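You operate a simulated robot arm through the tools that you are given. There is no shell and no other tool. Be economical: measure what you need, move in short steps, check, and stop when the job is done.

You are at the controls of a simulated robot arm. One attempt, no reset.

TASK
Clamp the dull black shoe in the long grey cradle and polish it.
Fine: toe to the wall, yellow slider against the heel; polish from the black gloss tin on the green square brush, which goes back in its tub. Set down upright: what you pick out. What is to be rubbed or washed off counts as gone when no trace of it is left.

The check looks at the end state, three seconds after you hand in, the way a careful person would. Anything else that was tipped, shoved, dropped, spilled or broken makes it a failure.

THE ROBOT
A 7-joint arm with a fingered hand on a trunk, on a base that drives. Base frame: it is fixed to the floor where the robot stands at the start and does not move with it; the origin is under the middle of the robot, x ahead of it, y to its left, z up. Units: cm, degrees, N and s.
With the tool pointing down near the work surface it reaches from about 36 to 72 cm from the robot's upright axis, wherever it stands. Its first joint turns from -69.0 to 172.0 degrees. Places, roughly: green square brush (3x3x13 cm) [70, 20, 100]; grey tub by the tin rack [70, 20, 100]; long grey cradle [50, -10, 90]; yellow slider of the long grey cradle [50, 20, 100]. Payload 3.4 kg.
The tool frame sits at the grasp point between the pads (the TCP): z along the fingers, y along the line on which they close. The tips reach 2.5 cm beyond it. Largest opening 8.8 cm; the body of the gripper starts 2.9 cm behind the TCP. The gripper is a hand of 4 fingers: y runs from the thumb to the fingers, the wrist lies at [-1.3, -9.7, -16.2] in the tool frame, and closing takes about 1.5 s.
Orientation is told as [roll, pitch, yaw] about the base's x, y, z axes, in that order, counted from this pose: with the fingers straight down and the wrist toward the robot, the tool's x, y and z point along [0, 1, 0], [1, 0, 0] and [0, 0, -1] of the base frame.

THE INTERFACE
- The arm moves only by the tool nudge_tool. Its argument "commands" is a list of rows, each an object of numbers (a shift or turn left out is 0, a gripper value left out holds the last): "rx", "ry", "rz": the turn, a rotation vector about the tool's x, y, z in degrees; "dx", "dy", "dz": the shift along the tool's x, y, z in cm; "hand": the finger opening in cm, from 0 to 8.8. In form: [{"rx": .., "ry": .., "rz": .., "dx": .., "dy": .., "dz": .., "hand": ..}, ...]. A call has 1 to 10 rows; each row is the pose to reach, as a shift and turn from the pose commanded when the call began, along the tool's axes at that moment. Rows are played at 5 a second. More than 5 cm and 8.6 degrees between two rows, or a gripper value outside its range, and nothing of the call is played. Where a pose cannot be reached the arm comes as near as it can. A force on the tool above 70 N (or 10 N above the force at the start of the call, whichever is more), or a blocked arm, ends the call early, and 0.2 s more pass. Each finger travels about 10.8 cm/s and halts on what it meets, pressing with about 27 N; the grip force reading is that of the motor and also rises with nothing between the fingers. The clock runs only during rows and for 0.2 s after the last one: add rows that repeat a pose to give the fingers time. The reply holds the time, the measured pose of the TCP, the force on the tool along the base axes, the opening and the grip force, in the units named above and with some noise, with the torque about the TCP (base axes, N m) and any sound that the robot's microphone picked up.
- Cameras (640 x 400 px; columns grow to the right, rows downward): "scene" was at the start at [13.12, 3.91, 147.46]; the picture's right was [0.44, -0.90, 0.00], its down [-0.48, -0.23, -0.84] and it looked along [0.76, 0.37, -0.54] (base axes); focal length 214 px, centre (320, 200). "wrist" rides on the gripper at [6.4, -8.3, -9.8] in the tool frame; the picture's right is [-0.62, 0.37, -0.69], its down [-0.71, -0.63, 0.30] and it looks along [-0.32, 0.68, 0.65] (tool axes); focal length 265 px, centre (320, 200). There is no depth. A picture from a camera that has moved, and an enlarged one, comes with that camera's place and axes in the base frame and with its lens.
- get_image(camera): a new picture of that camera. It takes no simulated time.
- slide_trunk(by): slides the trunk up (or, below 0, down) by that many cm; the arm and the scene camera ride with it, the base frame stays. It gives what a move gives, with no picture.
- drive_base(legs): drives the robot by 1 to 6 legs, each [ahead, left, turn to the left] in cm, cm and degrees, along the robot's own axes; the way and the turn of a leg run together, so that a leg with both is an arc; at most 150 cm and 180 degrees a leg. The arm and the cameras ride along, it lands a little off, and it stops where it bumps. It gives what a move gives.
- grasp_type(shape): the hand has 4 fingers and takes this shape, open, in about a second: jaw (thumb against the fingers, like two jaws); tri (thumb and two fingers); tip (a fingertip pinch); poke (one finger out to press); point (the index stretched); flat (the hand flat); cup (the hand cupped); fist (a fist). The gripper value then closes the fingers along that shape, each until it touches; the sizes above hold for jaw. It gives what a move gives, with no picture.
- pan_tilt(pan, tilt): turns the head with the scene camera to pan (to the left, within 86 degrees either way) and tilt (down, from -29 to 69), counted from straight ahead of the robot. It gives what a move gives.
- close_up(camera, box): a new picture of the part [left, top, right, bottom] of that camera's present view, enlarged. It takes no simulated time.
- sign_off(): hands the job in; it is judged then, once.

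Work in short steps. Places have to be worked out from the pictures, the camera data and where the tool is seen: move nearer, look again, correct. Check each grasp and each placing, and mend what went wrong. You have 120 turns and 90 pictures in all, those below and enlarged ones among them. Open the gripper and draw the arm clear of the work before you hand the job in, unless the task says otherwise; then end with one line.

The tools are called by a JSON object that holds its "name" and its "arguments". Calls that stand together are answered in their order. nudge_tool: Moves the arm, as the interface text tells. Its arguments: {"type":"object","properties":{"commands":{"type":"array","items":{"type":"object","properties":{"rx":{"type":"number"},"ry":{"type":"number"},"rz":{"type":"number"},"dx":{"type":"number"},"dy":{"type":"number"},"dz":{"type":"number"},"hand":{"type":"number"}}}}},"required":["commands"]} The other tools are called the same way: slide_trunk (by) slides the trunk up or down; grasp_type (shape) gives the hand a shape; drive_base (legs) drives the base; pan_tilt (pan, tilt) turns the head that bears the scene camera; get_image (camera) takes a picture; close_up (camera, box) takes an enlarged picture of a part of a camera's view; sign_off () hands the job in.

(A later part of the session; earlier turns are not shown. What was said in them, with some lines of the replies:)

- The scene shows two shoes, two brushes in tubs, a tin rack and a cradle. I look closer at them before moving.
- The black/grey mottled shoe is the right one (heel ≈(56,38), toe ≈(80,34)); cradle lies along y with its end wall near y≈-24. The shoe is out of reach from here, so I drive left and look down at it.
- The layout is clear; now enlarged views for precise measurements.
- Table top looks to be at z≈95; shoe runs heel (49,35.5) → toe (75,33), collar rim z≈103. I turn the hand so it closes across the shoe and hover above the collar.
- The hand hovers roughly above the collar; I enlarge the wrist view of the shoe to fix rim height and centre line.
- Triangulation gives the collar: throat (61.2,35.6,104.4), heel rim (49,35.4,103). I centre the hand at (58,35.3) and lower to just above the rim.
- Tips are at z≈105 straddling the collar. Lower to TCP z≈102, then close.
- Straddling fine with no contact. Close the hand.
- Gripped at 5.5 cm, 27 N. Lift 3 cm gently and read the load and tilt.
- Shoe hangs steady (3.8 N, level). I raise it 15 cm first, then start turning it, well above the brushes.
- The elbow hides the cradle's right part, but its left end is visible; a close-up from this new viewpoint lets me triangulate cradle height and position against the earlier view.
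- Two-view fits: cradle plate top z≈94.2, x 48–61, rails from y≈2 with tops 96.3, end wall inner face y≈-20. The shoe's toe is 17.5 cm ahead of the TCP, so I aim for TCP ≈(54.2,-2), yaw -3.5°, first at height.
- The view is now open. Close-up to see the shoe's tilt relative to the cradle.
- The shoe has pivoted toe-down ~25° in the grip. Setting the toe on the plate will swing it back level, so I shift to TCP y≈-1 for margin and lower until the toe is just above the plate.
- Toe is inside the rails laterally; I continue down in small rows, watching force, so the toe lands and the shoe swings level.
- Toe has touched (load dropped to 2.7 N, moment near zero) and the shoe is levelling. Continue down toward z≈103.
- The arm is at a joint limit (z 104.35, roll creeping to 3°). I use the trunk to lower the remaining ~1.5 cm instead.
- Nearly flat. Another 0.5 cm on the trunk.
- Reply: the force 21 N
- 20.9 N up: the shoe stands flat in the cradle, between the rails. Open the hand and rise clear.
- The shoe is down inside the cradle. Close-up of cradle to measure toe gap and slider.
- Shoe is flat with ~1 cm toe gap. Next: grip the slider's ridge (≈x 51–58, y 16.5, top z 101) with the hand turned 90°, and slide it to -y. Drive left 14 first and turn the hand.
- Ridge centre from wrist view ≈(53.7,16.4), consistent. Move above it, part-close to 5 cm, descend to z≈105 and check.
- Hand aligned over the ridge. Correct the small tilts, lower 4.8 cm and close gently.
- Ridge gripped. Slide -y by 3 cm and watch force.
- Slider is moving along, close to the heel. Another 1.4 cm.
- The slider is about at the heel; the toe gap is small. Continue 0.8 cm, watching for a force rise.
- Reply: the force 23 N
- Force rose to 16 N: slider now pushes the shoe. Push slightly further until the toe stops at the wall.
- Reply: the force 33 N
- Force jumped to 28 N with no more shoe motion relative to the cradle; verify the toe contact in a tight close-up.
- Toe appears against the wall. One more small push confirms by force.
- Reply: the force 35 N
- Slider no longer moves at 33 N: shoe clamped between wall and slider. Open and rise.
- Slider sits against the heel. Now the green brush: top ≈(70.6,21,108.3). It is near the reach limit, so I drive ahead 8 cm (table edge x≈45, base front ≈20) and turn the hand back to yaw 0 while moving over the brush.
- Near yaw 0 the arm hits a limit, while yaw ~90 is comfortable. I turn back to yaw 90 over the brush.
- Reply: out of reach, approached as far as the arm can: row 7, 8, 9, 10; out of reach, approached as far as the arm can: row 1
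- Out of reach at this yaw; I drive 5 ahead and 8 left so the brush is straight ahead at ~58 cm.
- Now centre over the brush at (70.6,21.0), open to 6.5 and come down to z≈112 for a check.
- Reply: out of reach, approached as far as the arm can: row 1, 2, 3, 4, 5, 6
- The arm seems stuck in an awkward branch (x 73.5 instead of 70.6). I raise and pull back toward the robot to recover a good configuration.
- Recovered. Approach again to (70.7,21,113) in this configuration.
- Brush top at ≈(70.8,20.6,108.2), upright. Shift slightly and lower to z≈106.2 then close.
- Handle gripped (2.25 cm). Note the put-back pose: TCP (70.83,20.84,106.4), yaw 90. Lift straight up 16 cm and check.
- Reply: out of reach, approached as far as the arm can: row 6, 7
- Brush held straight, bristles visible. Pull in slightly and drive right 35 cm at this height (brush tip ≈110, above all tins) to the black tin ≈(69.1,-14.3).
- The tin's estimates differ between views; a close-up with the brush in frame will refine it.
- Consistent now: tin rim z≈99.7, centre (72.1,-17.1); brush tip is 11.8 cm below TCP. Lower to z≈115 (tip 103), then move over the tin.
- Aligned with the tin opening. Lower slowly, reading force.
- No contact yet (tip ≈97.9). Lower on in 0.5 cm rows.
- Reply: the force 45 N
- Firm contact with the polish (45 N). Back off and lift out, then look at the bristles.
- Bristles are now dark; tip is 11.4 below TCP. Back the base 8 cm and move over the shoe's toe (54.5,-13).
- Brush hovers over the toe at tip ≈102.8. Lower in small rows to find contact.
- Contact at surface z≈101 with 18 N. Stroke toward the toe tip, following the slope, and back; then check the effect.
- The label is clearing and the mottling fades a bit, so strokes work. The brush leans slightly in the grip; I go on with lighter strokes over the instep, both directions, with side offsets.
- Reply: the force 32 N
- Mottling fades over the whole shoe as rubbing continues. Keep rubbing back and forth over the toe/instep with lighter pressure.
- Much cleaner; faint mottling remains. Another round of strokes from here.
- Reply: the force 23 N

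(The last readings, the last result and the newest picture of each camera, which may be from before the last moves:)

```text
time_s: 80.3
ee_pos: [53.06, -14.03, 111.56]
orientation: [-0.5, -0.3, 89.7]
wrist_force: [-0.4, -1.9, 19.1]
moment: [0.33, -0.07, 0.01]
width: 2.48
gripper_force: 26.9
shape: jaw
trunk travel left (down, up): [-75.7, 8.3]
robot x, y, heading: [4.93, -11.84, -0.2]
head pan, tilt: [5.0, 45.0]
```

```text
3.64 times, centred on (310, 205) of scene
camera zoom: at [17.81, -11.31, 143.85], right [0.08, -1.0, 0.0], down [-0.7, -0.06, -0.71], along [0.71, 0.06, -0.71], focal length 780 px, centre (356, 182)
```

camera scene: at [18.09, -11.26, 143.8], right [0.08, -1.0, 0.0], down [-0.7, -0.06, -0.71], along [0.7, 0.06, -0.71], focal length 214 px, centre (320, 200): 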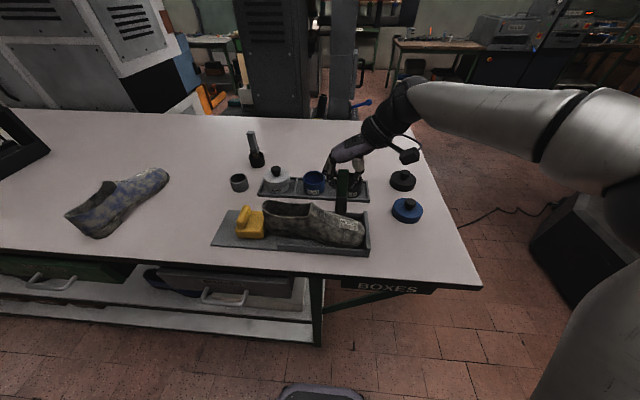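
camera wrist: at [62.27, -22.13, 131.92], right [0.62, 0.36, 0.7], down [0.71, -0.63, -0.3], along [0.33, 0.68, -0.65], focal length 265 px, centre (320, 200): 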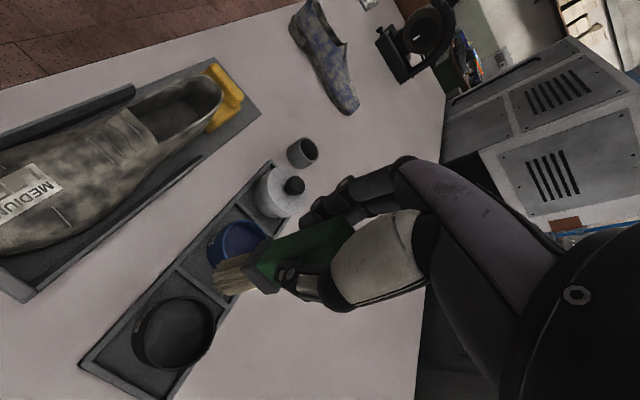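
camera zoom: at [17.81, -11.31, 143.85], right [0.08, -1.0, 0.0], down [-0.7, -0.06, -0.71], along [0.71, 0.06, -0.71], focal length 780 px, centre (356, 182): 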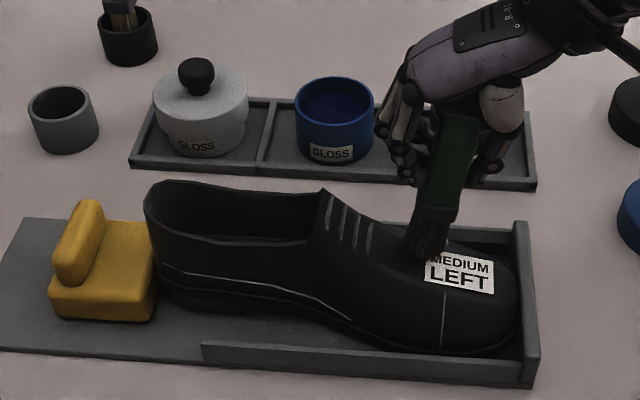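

The shoe is now evenly black. One short extra round for certainty, ending with a +y stroke to straighten the brush, then lift.

{"name": "nudge_tool", "arguments": {"commands": [{"dy": -1.5, "dz": 0.1}, {"dy": 0, "dz": -0.2}, {"dy": 1.5, "dz": -0.5}, {"dy": 0, "dz": -0.2}, {"dy": -1.5, "dz": 0.1}, {"dy": 0, "dz": -0.3}, {"dy": 1, "dz": -0.6}, {"dy": 2, "dz": -1}, {"dy": 2, "dz": -4}, {"dy": 2, "dz": -8}]}}

{"name": "close_up", "arguments": {"camera": "scene", "box": [230, 110, 390, 260]}}

{"name": "get_image", "arguments": {"camera": "wrist"}}

```text
time_s: 82.5
ee_pos: [53.21, -11.87, 119.37]
orientation: [-0.2, -0.1, 89.8]
wrist_force: [0.8, -0.7, -0.7]
moment: [-0.03, -0.01, -0.04]
width: 2.4
gripper_force: 26.9
shape: jaw
trunk travel left (down, up): [-75.7, 8.3]
robot x, y, heading: [4.9, -12.23, -0.2]
head pan, tilt: [5.0, 45.0]
```

```text
2.67 times, centred on (310, 185) of scene
camera zoom: at [18.05, -11.18, 143.8], right [0.08, -1.0, 0.0], down [-0.7, -0.06, -0.71], along [0.7, 0.06, -0.71], focal length 572 px, centre (347, 240)
```

zoom: 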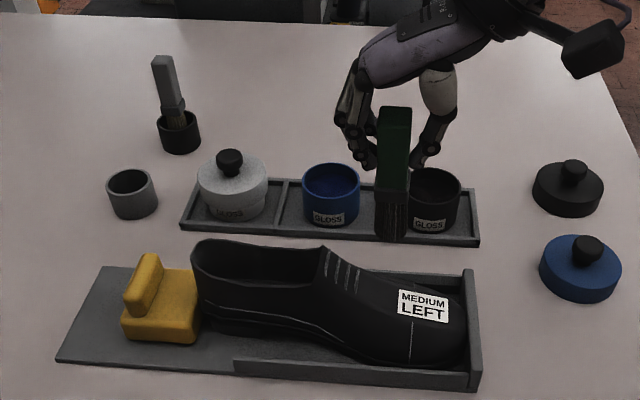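

```text
17 pictures are left
camera wrist: at [46.75, -20.26, 129.12], right [0.62, 0.36, 0.7], down [0.71, -0.63, -0.3], along [0.33, 0.68, -0.65], focal length 265 px, centre (320, 200)
```

wrist: 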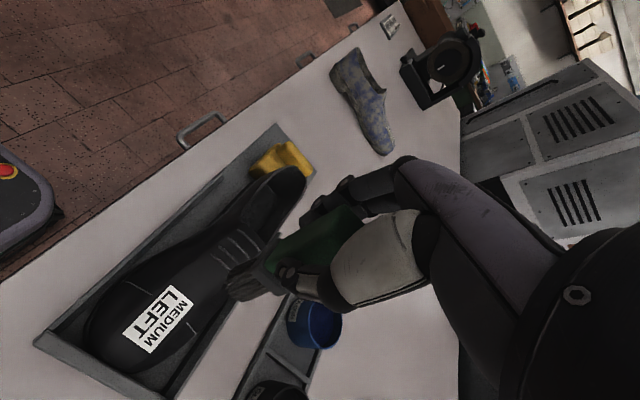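

Shoe evenly black, brush straight again (tip ≈10.5 below TCP). Now return the brush: raise, drive left 34.5 then ahead 8, to the pick-up stance.

{"name": "nudge_tool", "arguments": {"commands": [{"dz": -1.5}, {"dz": -2.5}]}}

{"name": "drive_base", "arguments": {"legs": [[0, 34.5, 0], [8, 0, 0]]}}

{"name": "get_image", "arguments": {"camera": "wrist"}}

{"name": "close_up", "arguments": {"camera": "scene", "box": [260, 80, 440, 240]}}

```text
time_s: 83.1
ee_pos: [53.29, -12.2, 121.76]
orientation: [-0.3, -0.2, 89.8]
wrist_force: [0.1, -0.4, 0.2]
moment: [0.01, -0.02, 0.03]
width: 2.36
gripper_force: 26.7
shape: jaw
trunk travel left (down, up): [-75.7, 8.3]
robot x, y, heading: [4.99, -11.88, -0.6]
head pan, tilt: [5.0, 45.0]
```

```text
time_s: 86.0
ee_pos: [61.41, 22.61, 121.64]
orientation: [-0.1, -0.2, 90.0]
wrist_force: [0.2, -0.2, -0.4]
moment: [0.05, 0.01, -0.02]
width: 2.38
gripper_force: 27.1
shape: jaw
trunk travel left (down, up): [-75.7, 8.3]
robot x, y, heading: [12.98, 22.69, 0.2]
head pan, tilt: [5.0, 45.0]
```

```text
16 pictures are left
camera wrist: at [55.0, 14.23, 131.56], right [0.62, 0.37, 0.7], down [0.72, -0.63, -0.3], along [0.33, 0.69, -0.65], focal length 265 px, centre (320, 200)
```

wrist: 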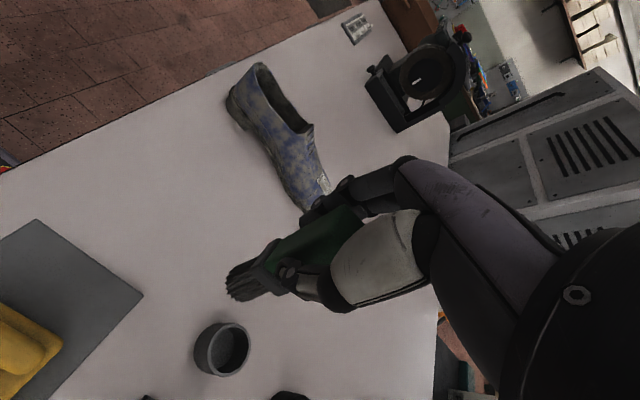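

```text
2.50 times, centred on (350, 160) of scene
camera zoom: at [26.3, 23.3, 143.79], right [0.09, -1.0, 0.0], down [-0.7, -0.06, -0.71], along [0.7, 0.06, -0.71], focal length 536 px, centre (245, 300)
```

zoom: 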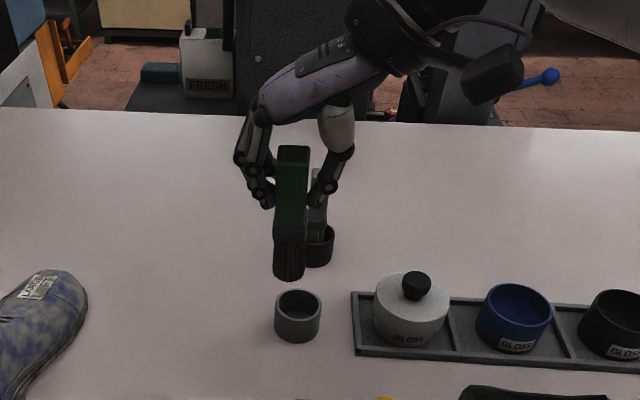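

Tub centre ≈(71.05,20.8), rim z≈99. The brush leans slightly forward (+x) in the grip, so I counter-rotate 6° while moving above the tub, then re-check.

{"name": "nudge_tool", "arguments": {"commands": [{"dx": -2, "dy": -0.4, "ry": 1.5}, {"dx": -4, "dy": -0.8, "ry": 3, "dz": 1}, {"dx": -6, "dy": -1.2, "ry": 4.5, "dz": 2}, {"dx": -8, "dy": -1.6, "ry": 6, "dz": 3.5}, {"dx": -9.4, "dy": -1.8, "ry": 6, "dz": 5}, {"dx": -9.4, "dy": -1.8, "ry": 6, "dz": 5}]}}

{"name": "close_up", "arguments": {"camera": "scene", "box": [290, 110, 410, 230]}}

{"name": "close_up", "arguments": {"camera": "wrist", "box": [120, 180, 380, 380]}}

```text
time_s: 87.4
ee_pos: [70.86, 20.92, 116.75]
orientation: [5.8, -0.2, 90.1]
wrist_force: [-0.4, 0.1, -0.4]
moment: [-0.01, -0.02, -0.01]
width: 2.39
gripper_force: 27.0
shape: jaw
trunk travel left (down, up): [-75.7, 8.3]
robot x, y, heading: [13.17, 22.67, 0.0]
head pan, tilt: [5.0, 45.0]
```

```text
3.33 times, centred on (350, 170) of scene
camera zoom: at [26.17, 23.26, 143.8], right [0.09, -1.0, 0.0], down [-0.7, -0.06, -0.71], along [0.7, 0.06, -0.71], focal length 715 px, centre (220, 300)
```

zoom: 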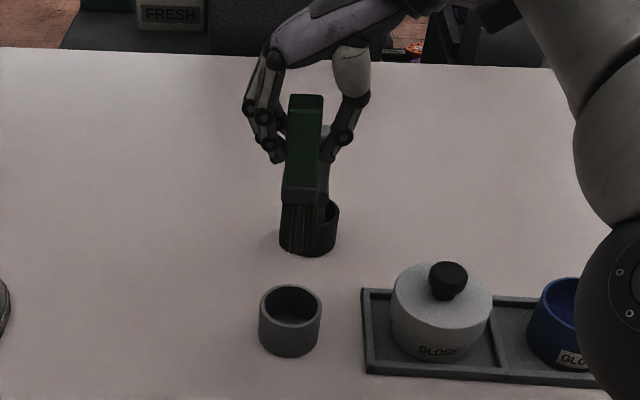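

```text
2.00 times, centred on (250, 280) of wrist
camera zoom: at [65.4, 12.58, 127.07], right [0.69, 0.37, 0.63], down [0.68, -0.63, -0.38], along [0.26, 0.69, -0.68], focal length 531 px, centre (460, 40)
```

zoom: 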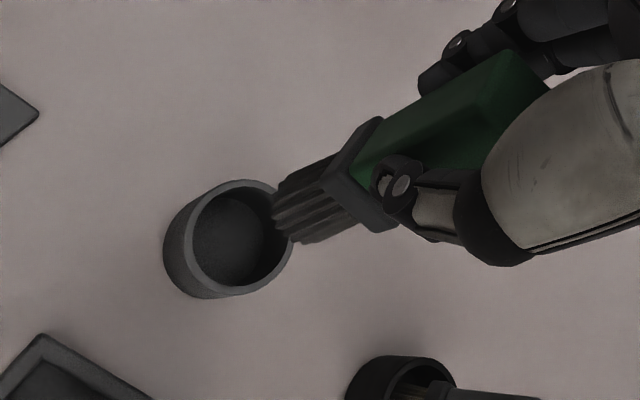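

Tip needs ≈(+0.6,+0.35) to centre on the tub. Shift and lower 5.5 cm so the tip is just above the rim, then check.

{"name": "nudge_tool", "arguments": {"commands": [{"dx": -0.6, "dy": 0.35}, {"dx": -0.8, "dy": 0.35, "dz": 1.8}, {"dx": -1.0, "dy": 0.35, "dz": 3.6}, {"dx": -1.17, "dy": 0.35, "dz": 5.4}, {"dx": -1.17, "dy": 0.35, "dz": 5.4}]}}

{"name": "close_up", "arguments": {"camera": "scene", "box": [300, 130, 380, 220]}}

{"name": "close_up", "arguments": {"camera": "wrist", "box": [120, 180, 380, 380]}}

```text
time_s: 88.6
ee_pos: [71.41, 21.09, 111.05]
orientation: [5.8, -0.1, 90.0]
wrist_force: [-0.2, 0.3, -0.5]
moment: [0.01, 0.0, 0.03]
width: 2.36
gripper_force: 26.7
shape: jaw
out of reach, approached as far as the arm can: row 1
trunk travel left (down, up): [-75.7, 8.3]
robot x, y, heading: [12.91, 22.3, -0.2]
head pan, tilt: [5.0, 45.0]
```

```text
4.44 times, centred on (340, 175) of scene
camera zoom: at [26.21, 23.29, 143.8], right [0.09, -1.0, 0.0], down [-0.7, -0.06, -0.71], along [0.7, 0.06, -0.71], focal length 953 px, centre (231, 311)
```

zoom: 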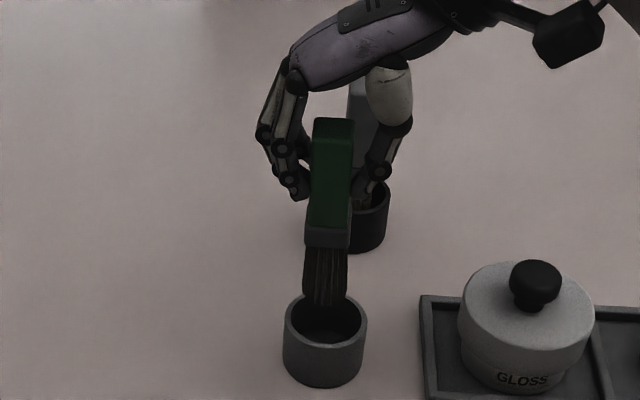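

```text
2.00 times, centred on (250, 280) of wrist
camera zoom: at [66.07, 12.81, 121.61], right [0.69, 0.37, 0.63], down [0.68, -0.63, -0.38], along [0.26, 0.69, -0.68], focal length 531 px, centre (460, 40)
```

zoom: 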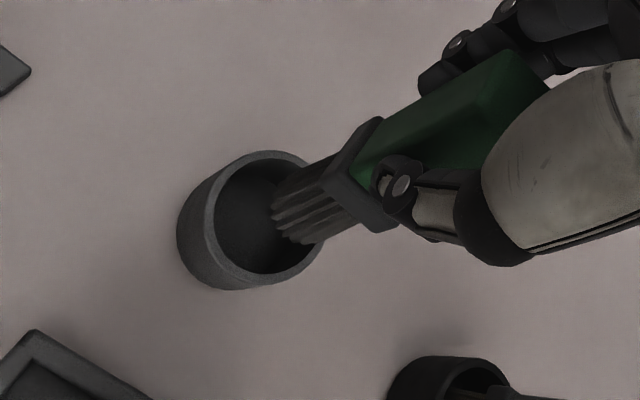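

Tip is centred over the tub within a few mm. Lower into the tub in small rows.

{"name": "nudge_tool", "arguments": {"commands": [{"dx": 0.1, "dz": 1}, {"dx": 0, "dz": 2}, {"dx": -0.1, "dz": 3}, {"dx": -0.2, "dz": 4}, {"dx": -0.25, "dz": 4.6}]}}

{"name": "close_up", "arguments": {"camera": "scene", "box": [300, 130, 380, 220]}}

```text
time_s: 89.8
ee_pos: [70.87, 20.99, 106.85]
orientation: [5.7, 0.0, 90.0]
wrist_force: [-5.3, -0.7, 11.1]
moment: [0.05, 0.14, 0.03]
width: 2.3
gripper_force: 26.7
shape: jaw
trunk travel left (down, up): [-75.7, 8.3]
robot x, y, heading: [13.17, 22.43, 0.1]
head pan, tilt: [5.0, 45.0]
```

```text
4.44 times, centred on (340, 175) of scene
camera zoom: at [25.79, 23.25, 143.83], right [0.09, -1.0, 0.0], down [-0.7, -0.06, -0.71], along [0.71, 0.06, -0.7], focal length 953 px, centre (231, 311)
```

zoom: 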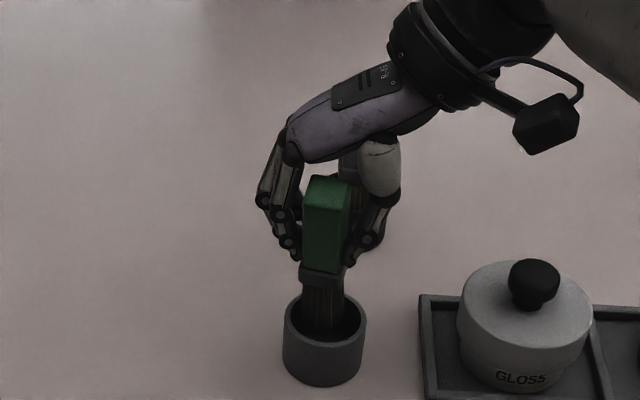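

Light contact with the far wall (Fx -5 N). Shift 0.4 cm toward the robot and lower further.

{"name": "nudge_tool", "arguments": {"commands": [{"dx": 0.5, "dz": -0.2}, {"dx": 0.45, "dz": 0.4}, {"dx": 0.4, "dz": 0.9}, {"dx": 0.35, "dz": 1.3}]}}

{"name": "close_up", "arguments": {"camera": "scene", "box": [300, 130, 380, 220]}}

```text
time_s: 90.8
ee_pos: [69.93, 21.31, 105.89]
orientation: [5.5, -0.3, 90.1]
wrist_force: [-14.2, 1.2, 19.5]
moment: [0.1, 0.34, 0.1]
width: 2.27
gripper_force: 27.6
shape: jaw
trunk travel left (down, up): [-75.7, 8.3]
robot x, y, heading: [13.1, 22.6, -0.2]
head pan, tilt: [5.0, 45.0]
```

```text
4.44 times, centred on (340, 175) of scene
camera zoom: at [25.38, 23.34, 143.89], right [0.09, -1.0, 0.0], down [-0.7, -0.06, -0.71], along [0.71, 0.06, -0.7], focal length 953 px, centre (231, 311)
```

zoom: 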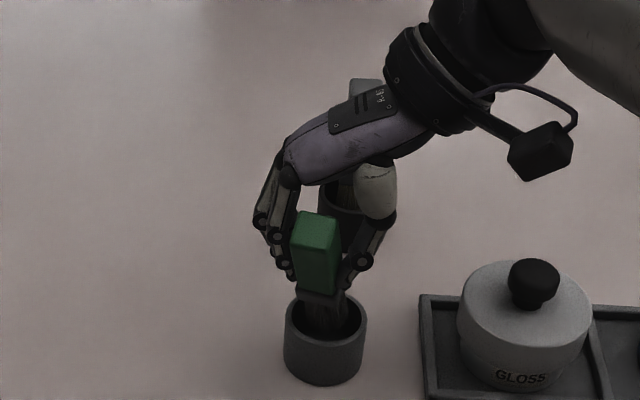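

The brush leans ~12° (tip against the far wall). I raise slightly and rotate/shift about the tip to straighten it, then settle it down.

{"name": "nudge_tool", "arguments": {"commands": [{"dx": 0.1, "dz": -0.8}, {"dx": 0.1, "dz": -1.3}, {"dx": -0.4, "dz": -1.4, "ry": 4}, {"dx": -0.9, "dz": -1.4, "ry": 8}, {"dx": -1.2, "dz": -1.4, "ry": 11}, {"dx": -1.2, "dz": -1.4, "ry": 11}]}}

{"name": "close_up", "arguments": {"camera": "scene", "box": [300, 130, 380, 220]}}

{"name": "close_up", "arguments": {"camera": "wrist", "box": [120, 180, 380, 380]}}

```text
time_s: 92.2
ee_pos: [70.64, 21.05, 106.58]
orientation: [16.7, -0.1, 90.1]
wrist_force: [-0.2, 1.0, -1.1]
moment: [-0.03, 0.02, 0.0]
width: 2.15
gripper_force: 27.0
shape: jaw
out of reach, approached as far as the arm can: row 5, 6
trunk travel left (down, up): [-75.7, 8.3]
robot x, y, heading: [12.72, 22.66, -0.4]
head pan, tilt: [5.0, 45.0]
```

```text
4.44 times, centred on (340, 175) of scene
camera zoom: at [26.24, 23.31, 143.79], right [0.09, -1.0, 0.0], down [-0.7, -0.06, -0.71], along [0.7, 0.06, -0.71], focal length 953 px, centre (231, 311)
```

zoom: 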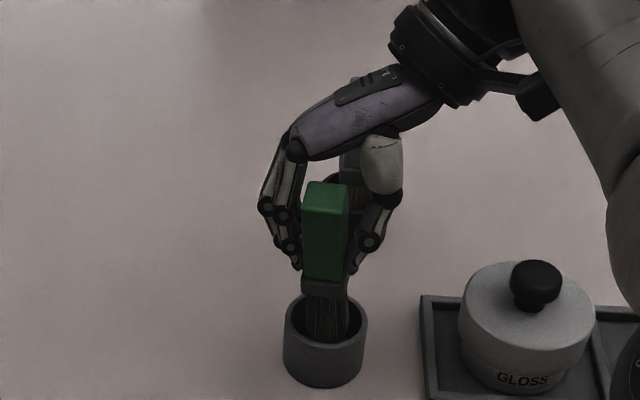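

```text
2.00 times, centred on (250, 280) of wrist
camera zoom: at [67.43, 12.63, 117.8], right [0.79, 0.37, 0.48], down [0.6, -0.63, -0.5], along [0.12, 0.69, -0.72], focal length 531 px, centre (460, 40)
```

zoom: 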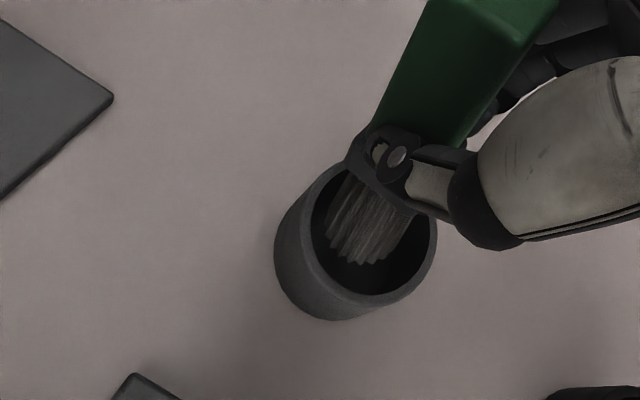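

Brush hangs free inside the tub, nearly upright. Lower vertically until the bristles rest.

{"name": "nudge_tool", "arguments": {"commands": [{"dx": -0.2, "dz": 0.4}, {"dx": -0.35, "dz": 0.8}, {"dx": -0.45, "dz": 1.2}]}}

```text
time_s: 93.0
ee_pos: [70.86, 21.05, 105.35]
orientation: [16.8, -0.2, 90.0]
wrist_force: [0.5, -0.8, -0.1]
moment: [-0.03, -0.01, -0.01]
width: 2.15
gripper_force: 26.6
shape: jaw
trunk travel left (down, up): [-75.7, 8.3]
robot x, y, heading: [13.04, 22.49, 0.1]
head pan, tilt: [5.0, 45.0]
```

No contact yet; continue down in small rows.

{"name": "nudge_tool", "arguments": {"commands": [{"dx": -0.1, "dz": 0.4}, {"dx": -0.22, "dz": 0.8}, {"dx": -0.33, "dz": 1.1}]}}

{"name": "close_up", "arguments": {"camera": "scene", "box": [300, 130, 380, 220]}}

```text
time_s: 93.8
ee_pos: [70.82, 20.85, 104.09]
orientation: [16.8, -0.1, 89.9]
wrist_force: [1.0, -1.3, 0.6]
moment: [-0.07, -0.11, -0.03]
width: 2.16
gripper_force: 27.3
shape: jaw
trunk travel left (down, up): [-75.7, 8.3]
robot x, y, heading: [13.36, 22.55, -0.1]
head pan, tilt: [5.0, 45.0]
```

```text
4.44 times, centred on (340, 175) of scene
camera zoom: at [26.26, 23.23, 143.8], right [0.09, -1.0, 0.0], down [-0.7, -0.06, -0.71], along [0.7, 0.06, -0.71], focal length 953 px, centre (231, 311)
```

zoom: 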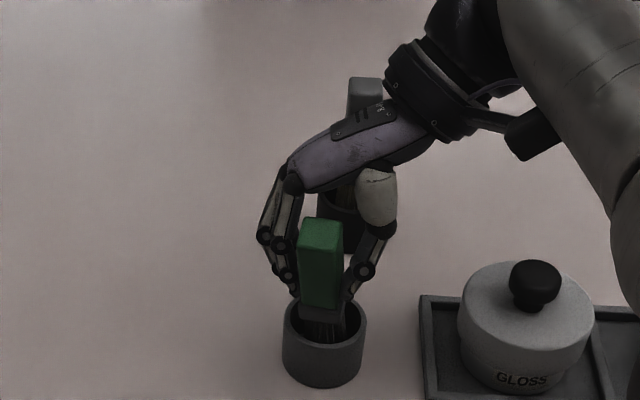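

Ferrule is at rim level as originally and a touch is felt. Lower 0.5 more and, if resting, release.

{"name": "nudge_tool", "arguments": {"commands": [{"dx": -0.05, "dz": 0.25}, {"dx": -0.15, "dz": 0.5}]}}

```text
time_s: 94.4
ee_pos: [70.88, 20.9, 103.65]
orientation: [16.6, -0.1, 90.0]
wrist_force: [3.7, -4.2, 6.7]
moment: [0.01, -0.05, -0.03]
width: 2.17
gripper_force: 27.2
shape: jaw
trunk travel left (down, up): [-75.7, 8.3]
robot x, y, heading: [13.07, 22.42, -0.3]
head pan, tilt: [5.0, 45.0]
```

Resting (6.7 N up). Open slowly to 5.5 cm and look.

{"name": "nudge_tool", "arguments": {"commands": [{"hand": 2.6}, {"hand": 3.2}, {"hand": 4}, {"hand": 5}, {"hand": 5.8}, {"hand": 5.8}]}}

{"name": "close_up", "arguments": {"camera": "scene", "box": [300, 130, 380, 220]}}

```text
time_s: 95.8
ee_pos: [70.89, 20.99, 103.66]
orientation: [16.8, -0.2, 90.0]
wrist_force: [-0.5, 0.6, 0.4]
moment: [0.03, 0.01, -0.03]
width: 5.76
gripper_force: 0.1
shape: jaw
trunk travel left (down, up): [-75.7, 8.3]
robot x, y, heading: [12.87, 23.03, 0.1]
head pan, tilt: [5.0, 45.0]
```

```text
4.44 times, centred on (340, 175) of scene
camera zoom: at [26.22, 23.29, 143.8], right [0.09, -1.0, 0.0], down [-0.7, -0.06, -0.71], along [0.7, 0.06, -0.71], focal length 953 px, centre (231, 311)
```

zoom: 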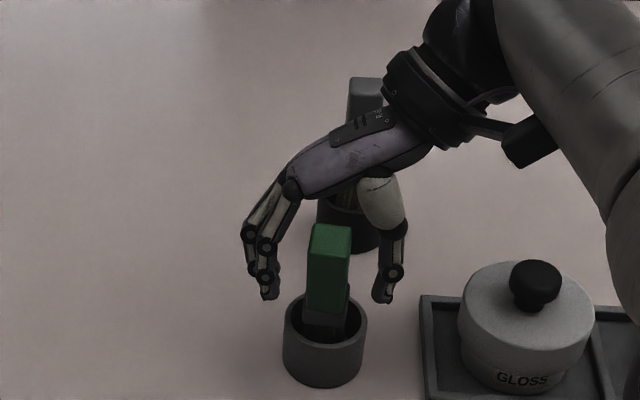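

Brush stands in its tub. Withdraw straight up, then untilt and move back.

{"name": "nudge_tool", "arguments": {"commands": [{"dx": 0.6, "dz": -1.9}, {"dx": 1.2, "dz": -3.8}, {"dx": 2.0, "dz": -6.5}, {"dx": 3.5, "dz": -10}, {"dx": 6, "dz": -12.5}, {"dx": 9, "dz": -13, "ry": -4}, {"dx": 12, "dz": -13, "ry": -8}, {"dx": 15, "dz": -13, "ry": -12}, {"dx": 18, "dz": -13, "ry": -16}]}}

{"name": "drive_base", "arguments": {"legs": [[-12, 0, 0]]}}

{"name": "get_image", "arguments": {"camera": "scene"}}

```text
time_s: 97.8
ee_pos: [67.05, 23.28, 126.8]
orientation: [0.6, -0.1, 90.0]
wrist_force: [0.2, -0.5, 0.0]
moment: [-0.01, -0.02, 0.05]
width: 5.75
gripper_force: 0.1
shape: jaw
out of reach, approached as far as the arm can: row 3, 4, 5, 6, 7, 8, 9
trunk travel left (down, up): [-75.7, 8.3]
robot x, y, heading: [12.97, 22.53, -0.1]
head pan, tilt: [5.0, 45.0]
```

```text
time_s: 99.1
ee_pos: [55.23, 23.3, 126.69]
orientation: [0.7, -0.1, 90.1]
wrist_force: [0.6, -0.1, 0.0]
moment: [0.0, -0.01, 0.01]
width: 5.77
gripper_force: 0.1
shape: jaw
trunk travel left (down, up): [-75.7, 8.3]
robot x, y, heading: [1.2, 22.67, -0.1]
head pan, tilt: [5.0, 45.0]
```

```text
4 pictures are left
camera scene: at [14.27, 23.3, 143.8], right [0.09, -1.0, 0.0], down [-0.7, -0.06, -0.71], along [0.7, 0.06, -0.71], focal length 214 px, centre (320, 200)
```

scene: 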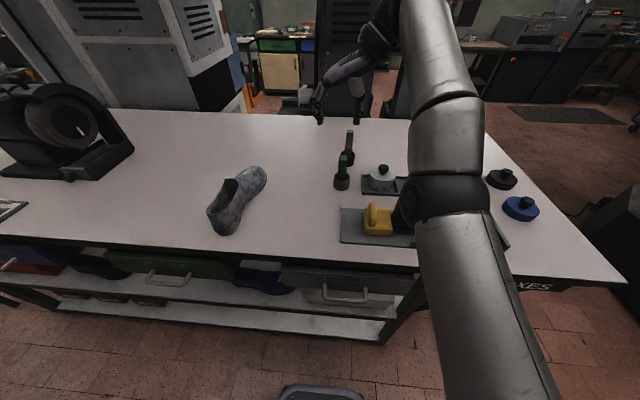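

Hand clear. Check the brush up close, then drive right to view the cradle a last time.

{"name": "close_up", "arguments": {"camera": "scene", "box": [310, 110, 430, 200]}}

{"name": "drive_base", "arguments": {"legs": [[-6, -36, 0]]}}

{"name": "close_up", "arguments": {"camera": "scene", "box": [210, 140, 400, 270]}}

```text
4.44 times, centred on (370, 155) of scene
camera zoom: at [14.27, 23.3, 143.8], right [0.09, -1.0, 0.0], down [-0.7, -0.06, -0.71], along [0.7, 0.06, -0.71], focal length 953 px, centre (98, 400)
```

zoom: 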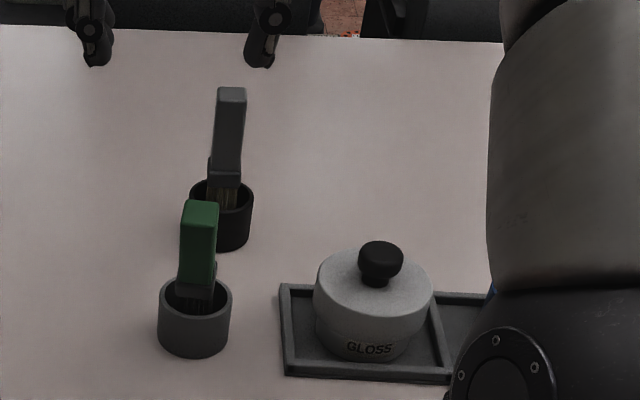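

```text
time_s: 101.4
ee_pos: [49.14, -12.49, 126.73]
orientation: [0.8, -0.1, 89.8]
wrist_force: [-0.7, 0.4, 1.0]
moment: [0.02, -0.02, 0.0]
width: 5.76
gripper_force: 0.1
shape: jaw
trunk travel left (down, up): [-75.7, 8.3]
robot x, y, heading: [-5.06, -12.99, -0.6]
head pan, tilt: [5.0, 45.0]
```

```text
3.08 times, centred on (305, 205) of scene
camera zoom: at [8.1, -12.35, 143.8], right [0.08, -1.0, 0.0], down [-0.7, -0.06, -0.71], along [0.7, 0.06, -0.71], focal length 660 px, centre (366, 185)
```

zoom: 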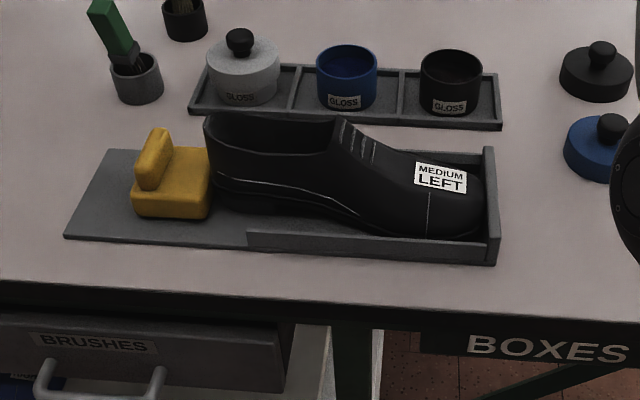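

The shoe is evenly black and clamped, with its toe at the wall and the slider on the heel. The brush stands upright in its tub and the arm is clear, so I hand in.

{"name": "sign_off", "arguments": {}}

```text
The job is handed in.
```

The black shoe is clamped in the grey cradle with its toe to the wall and the yellow slider against its heel. It is evenly polished with no dullness left in the last picture, and the green brush is back upright in its grey tub.
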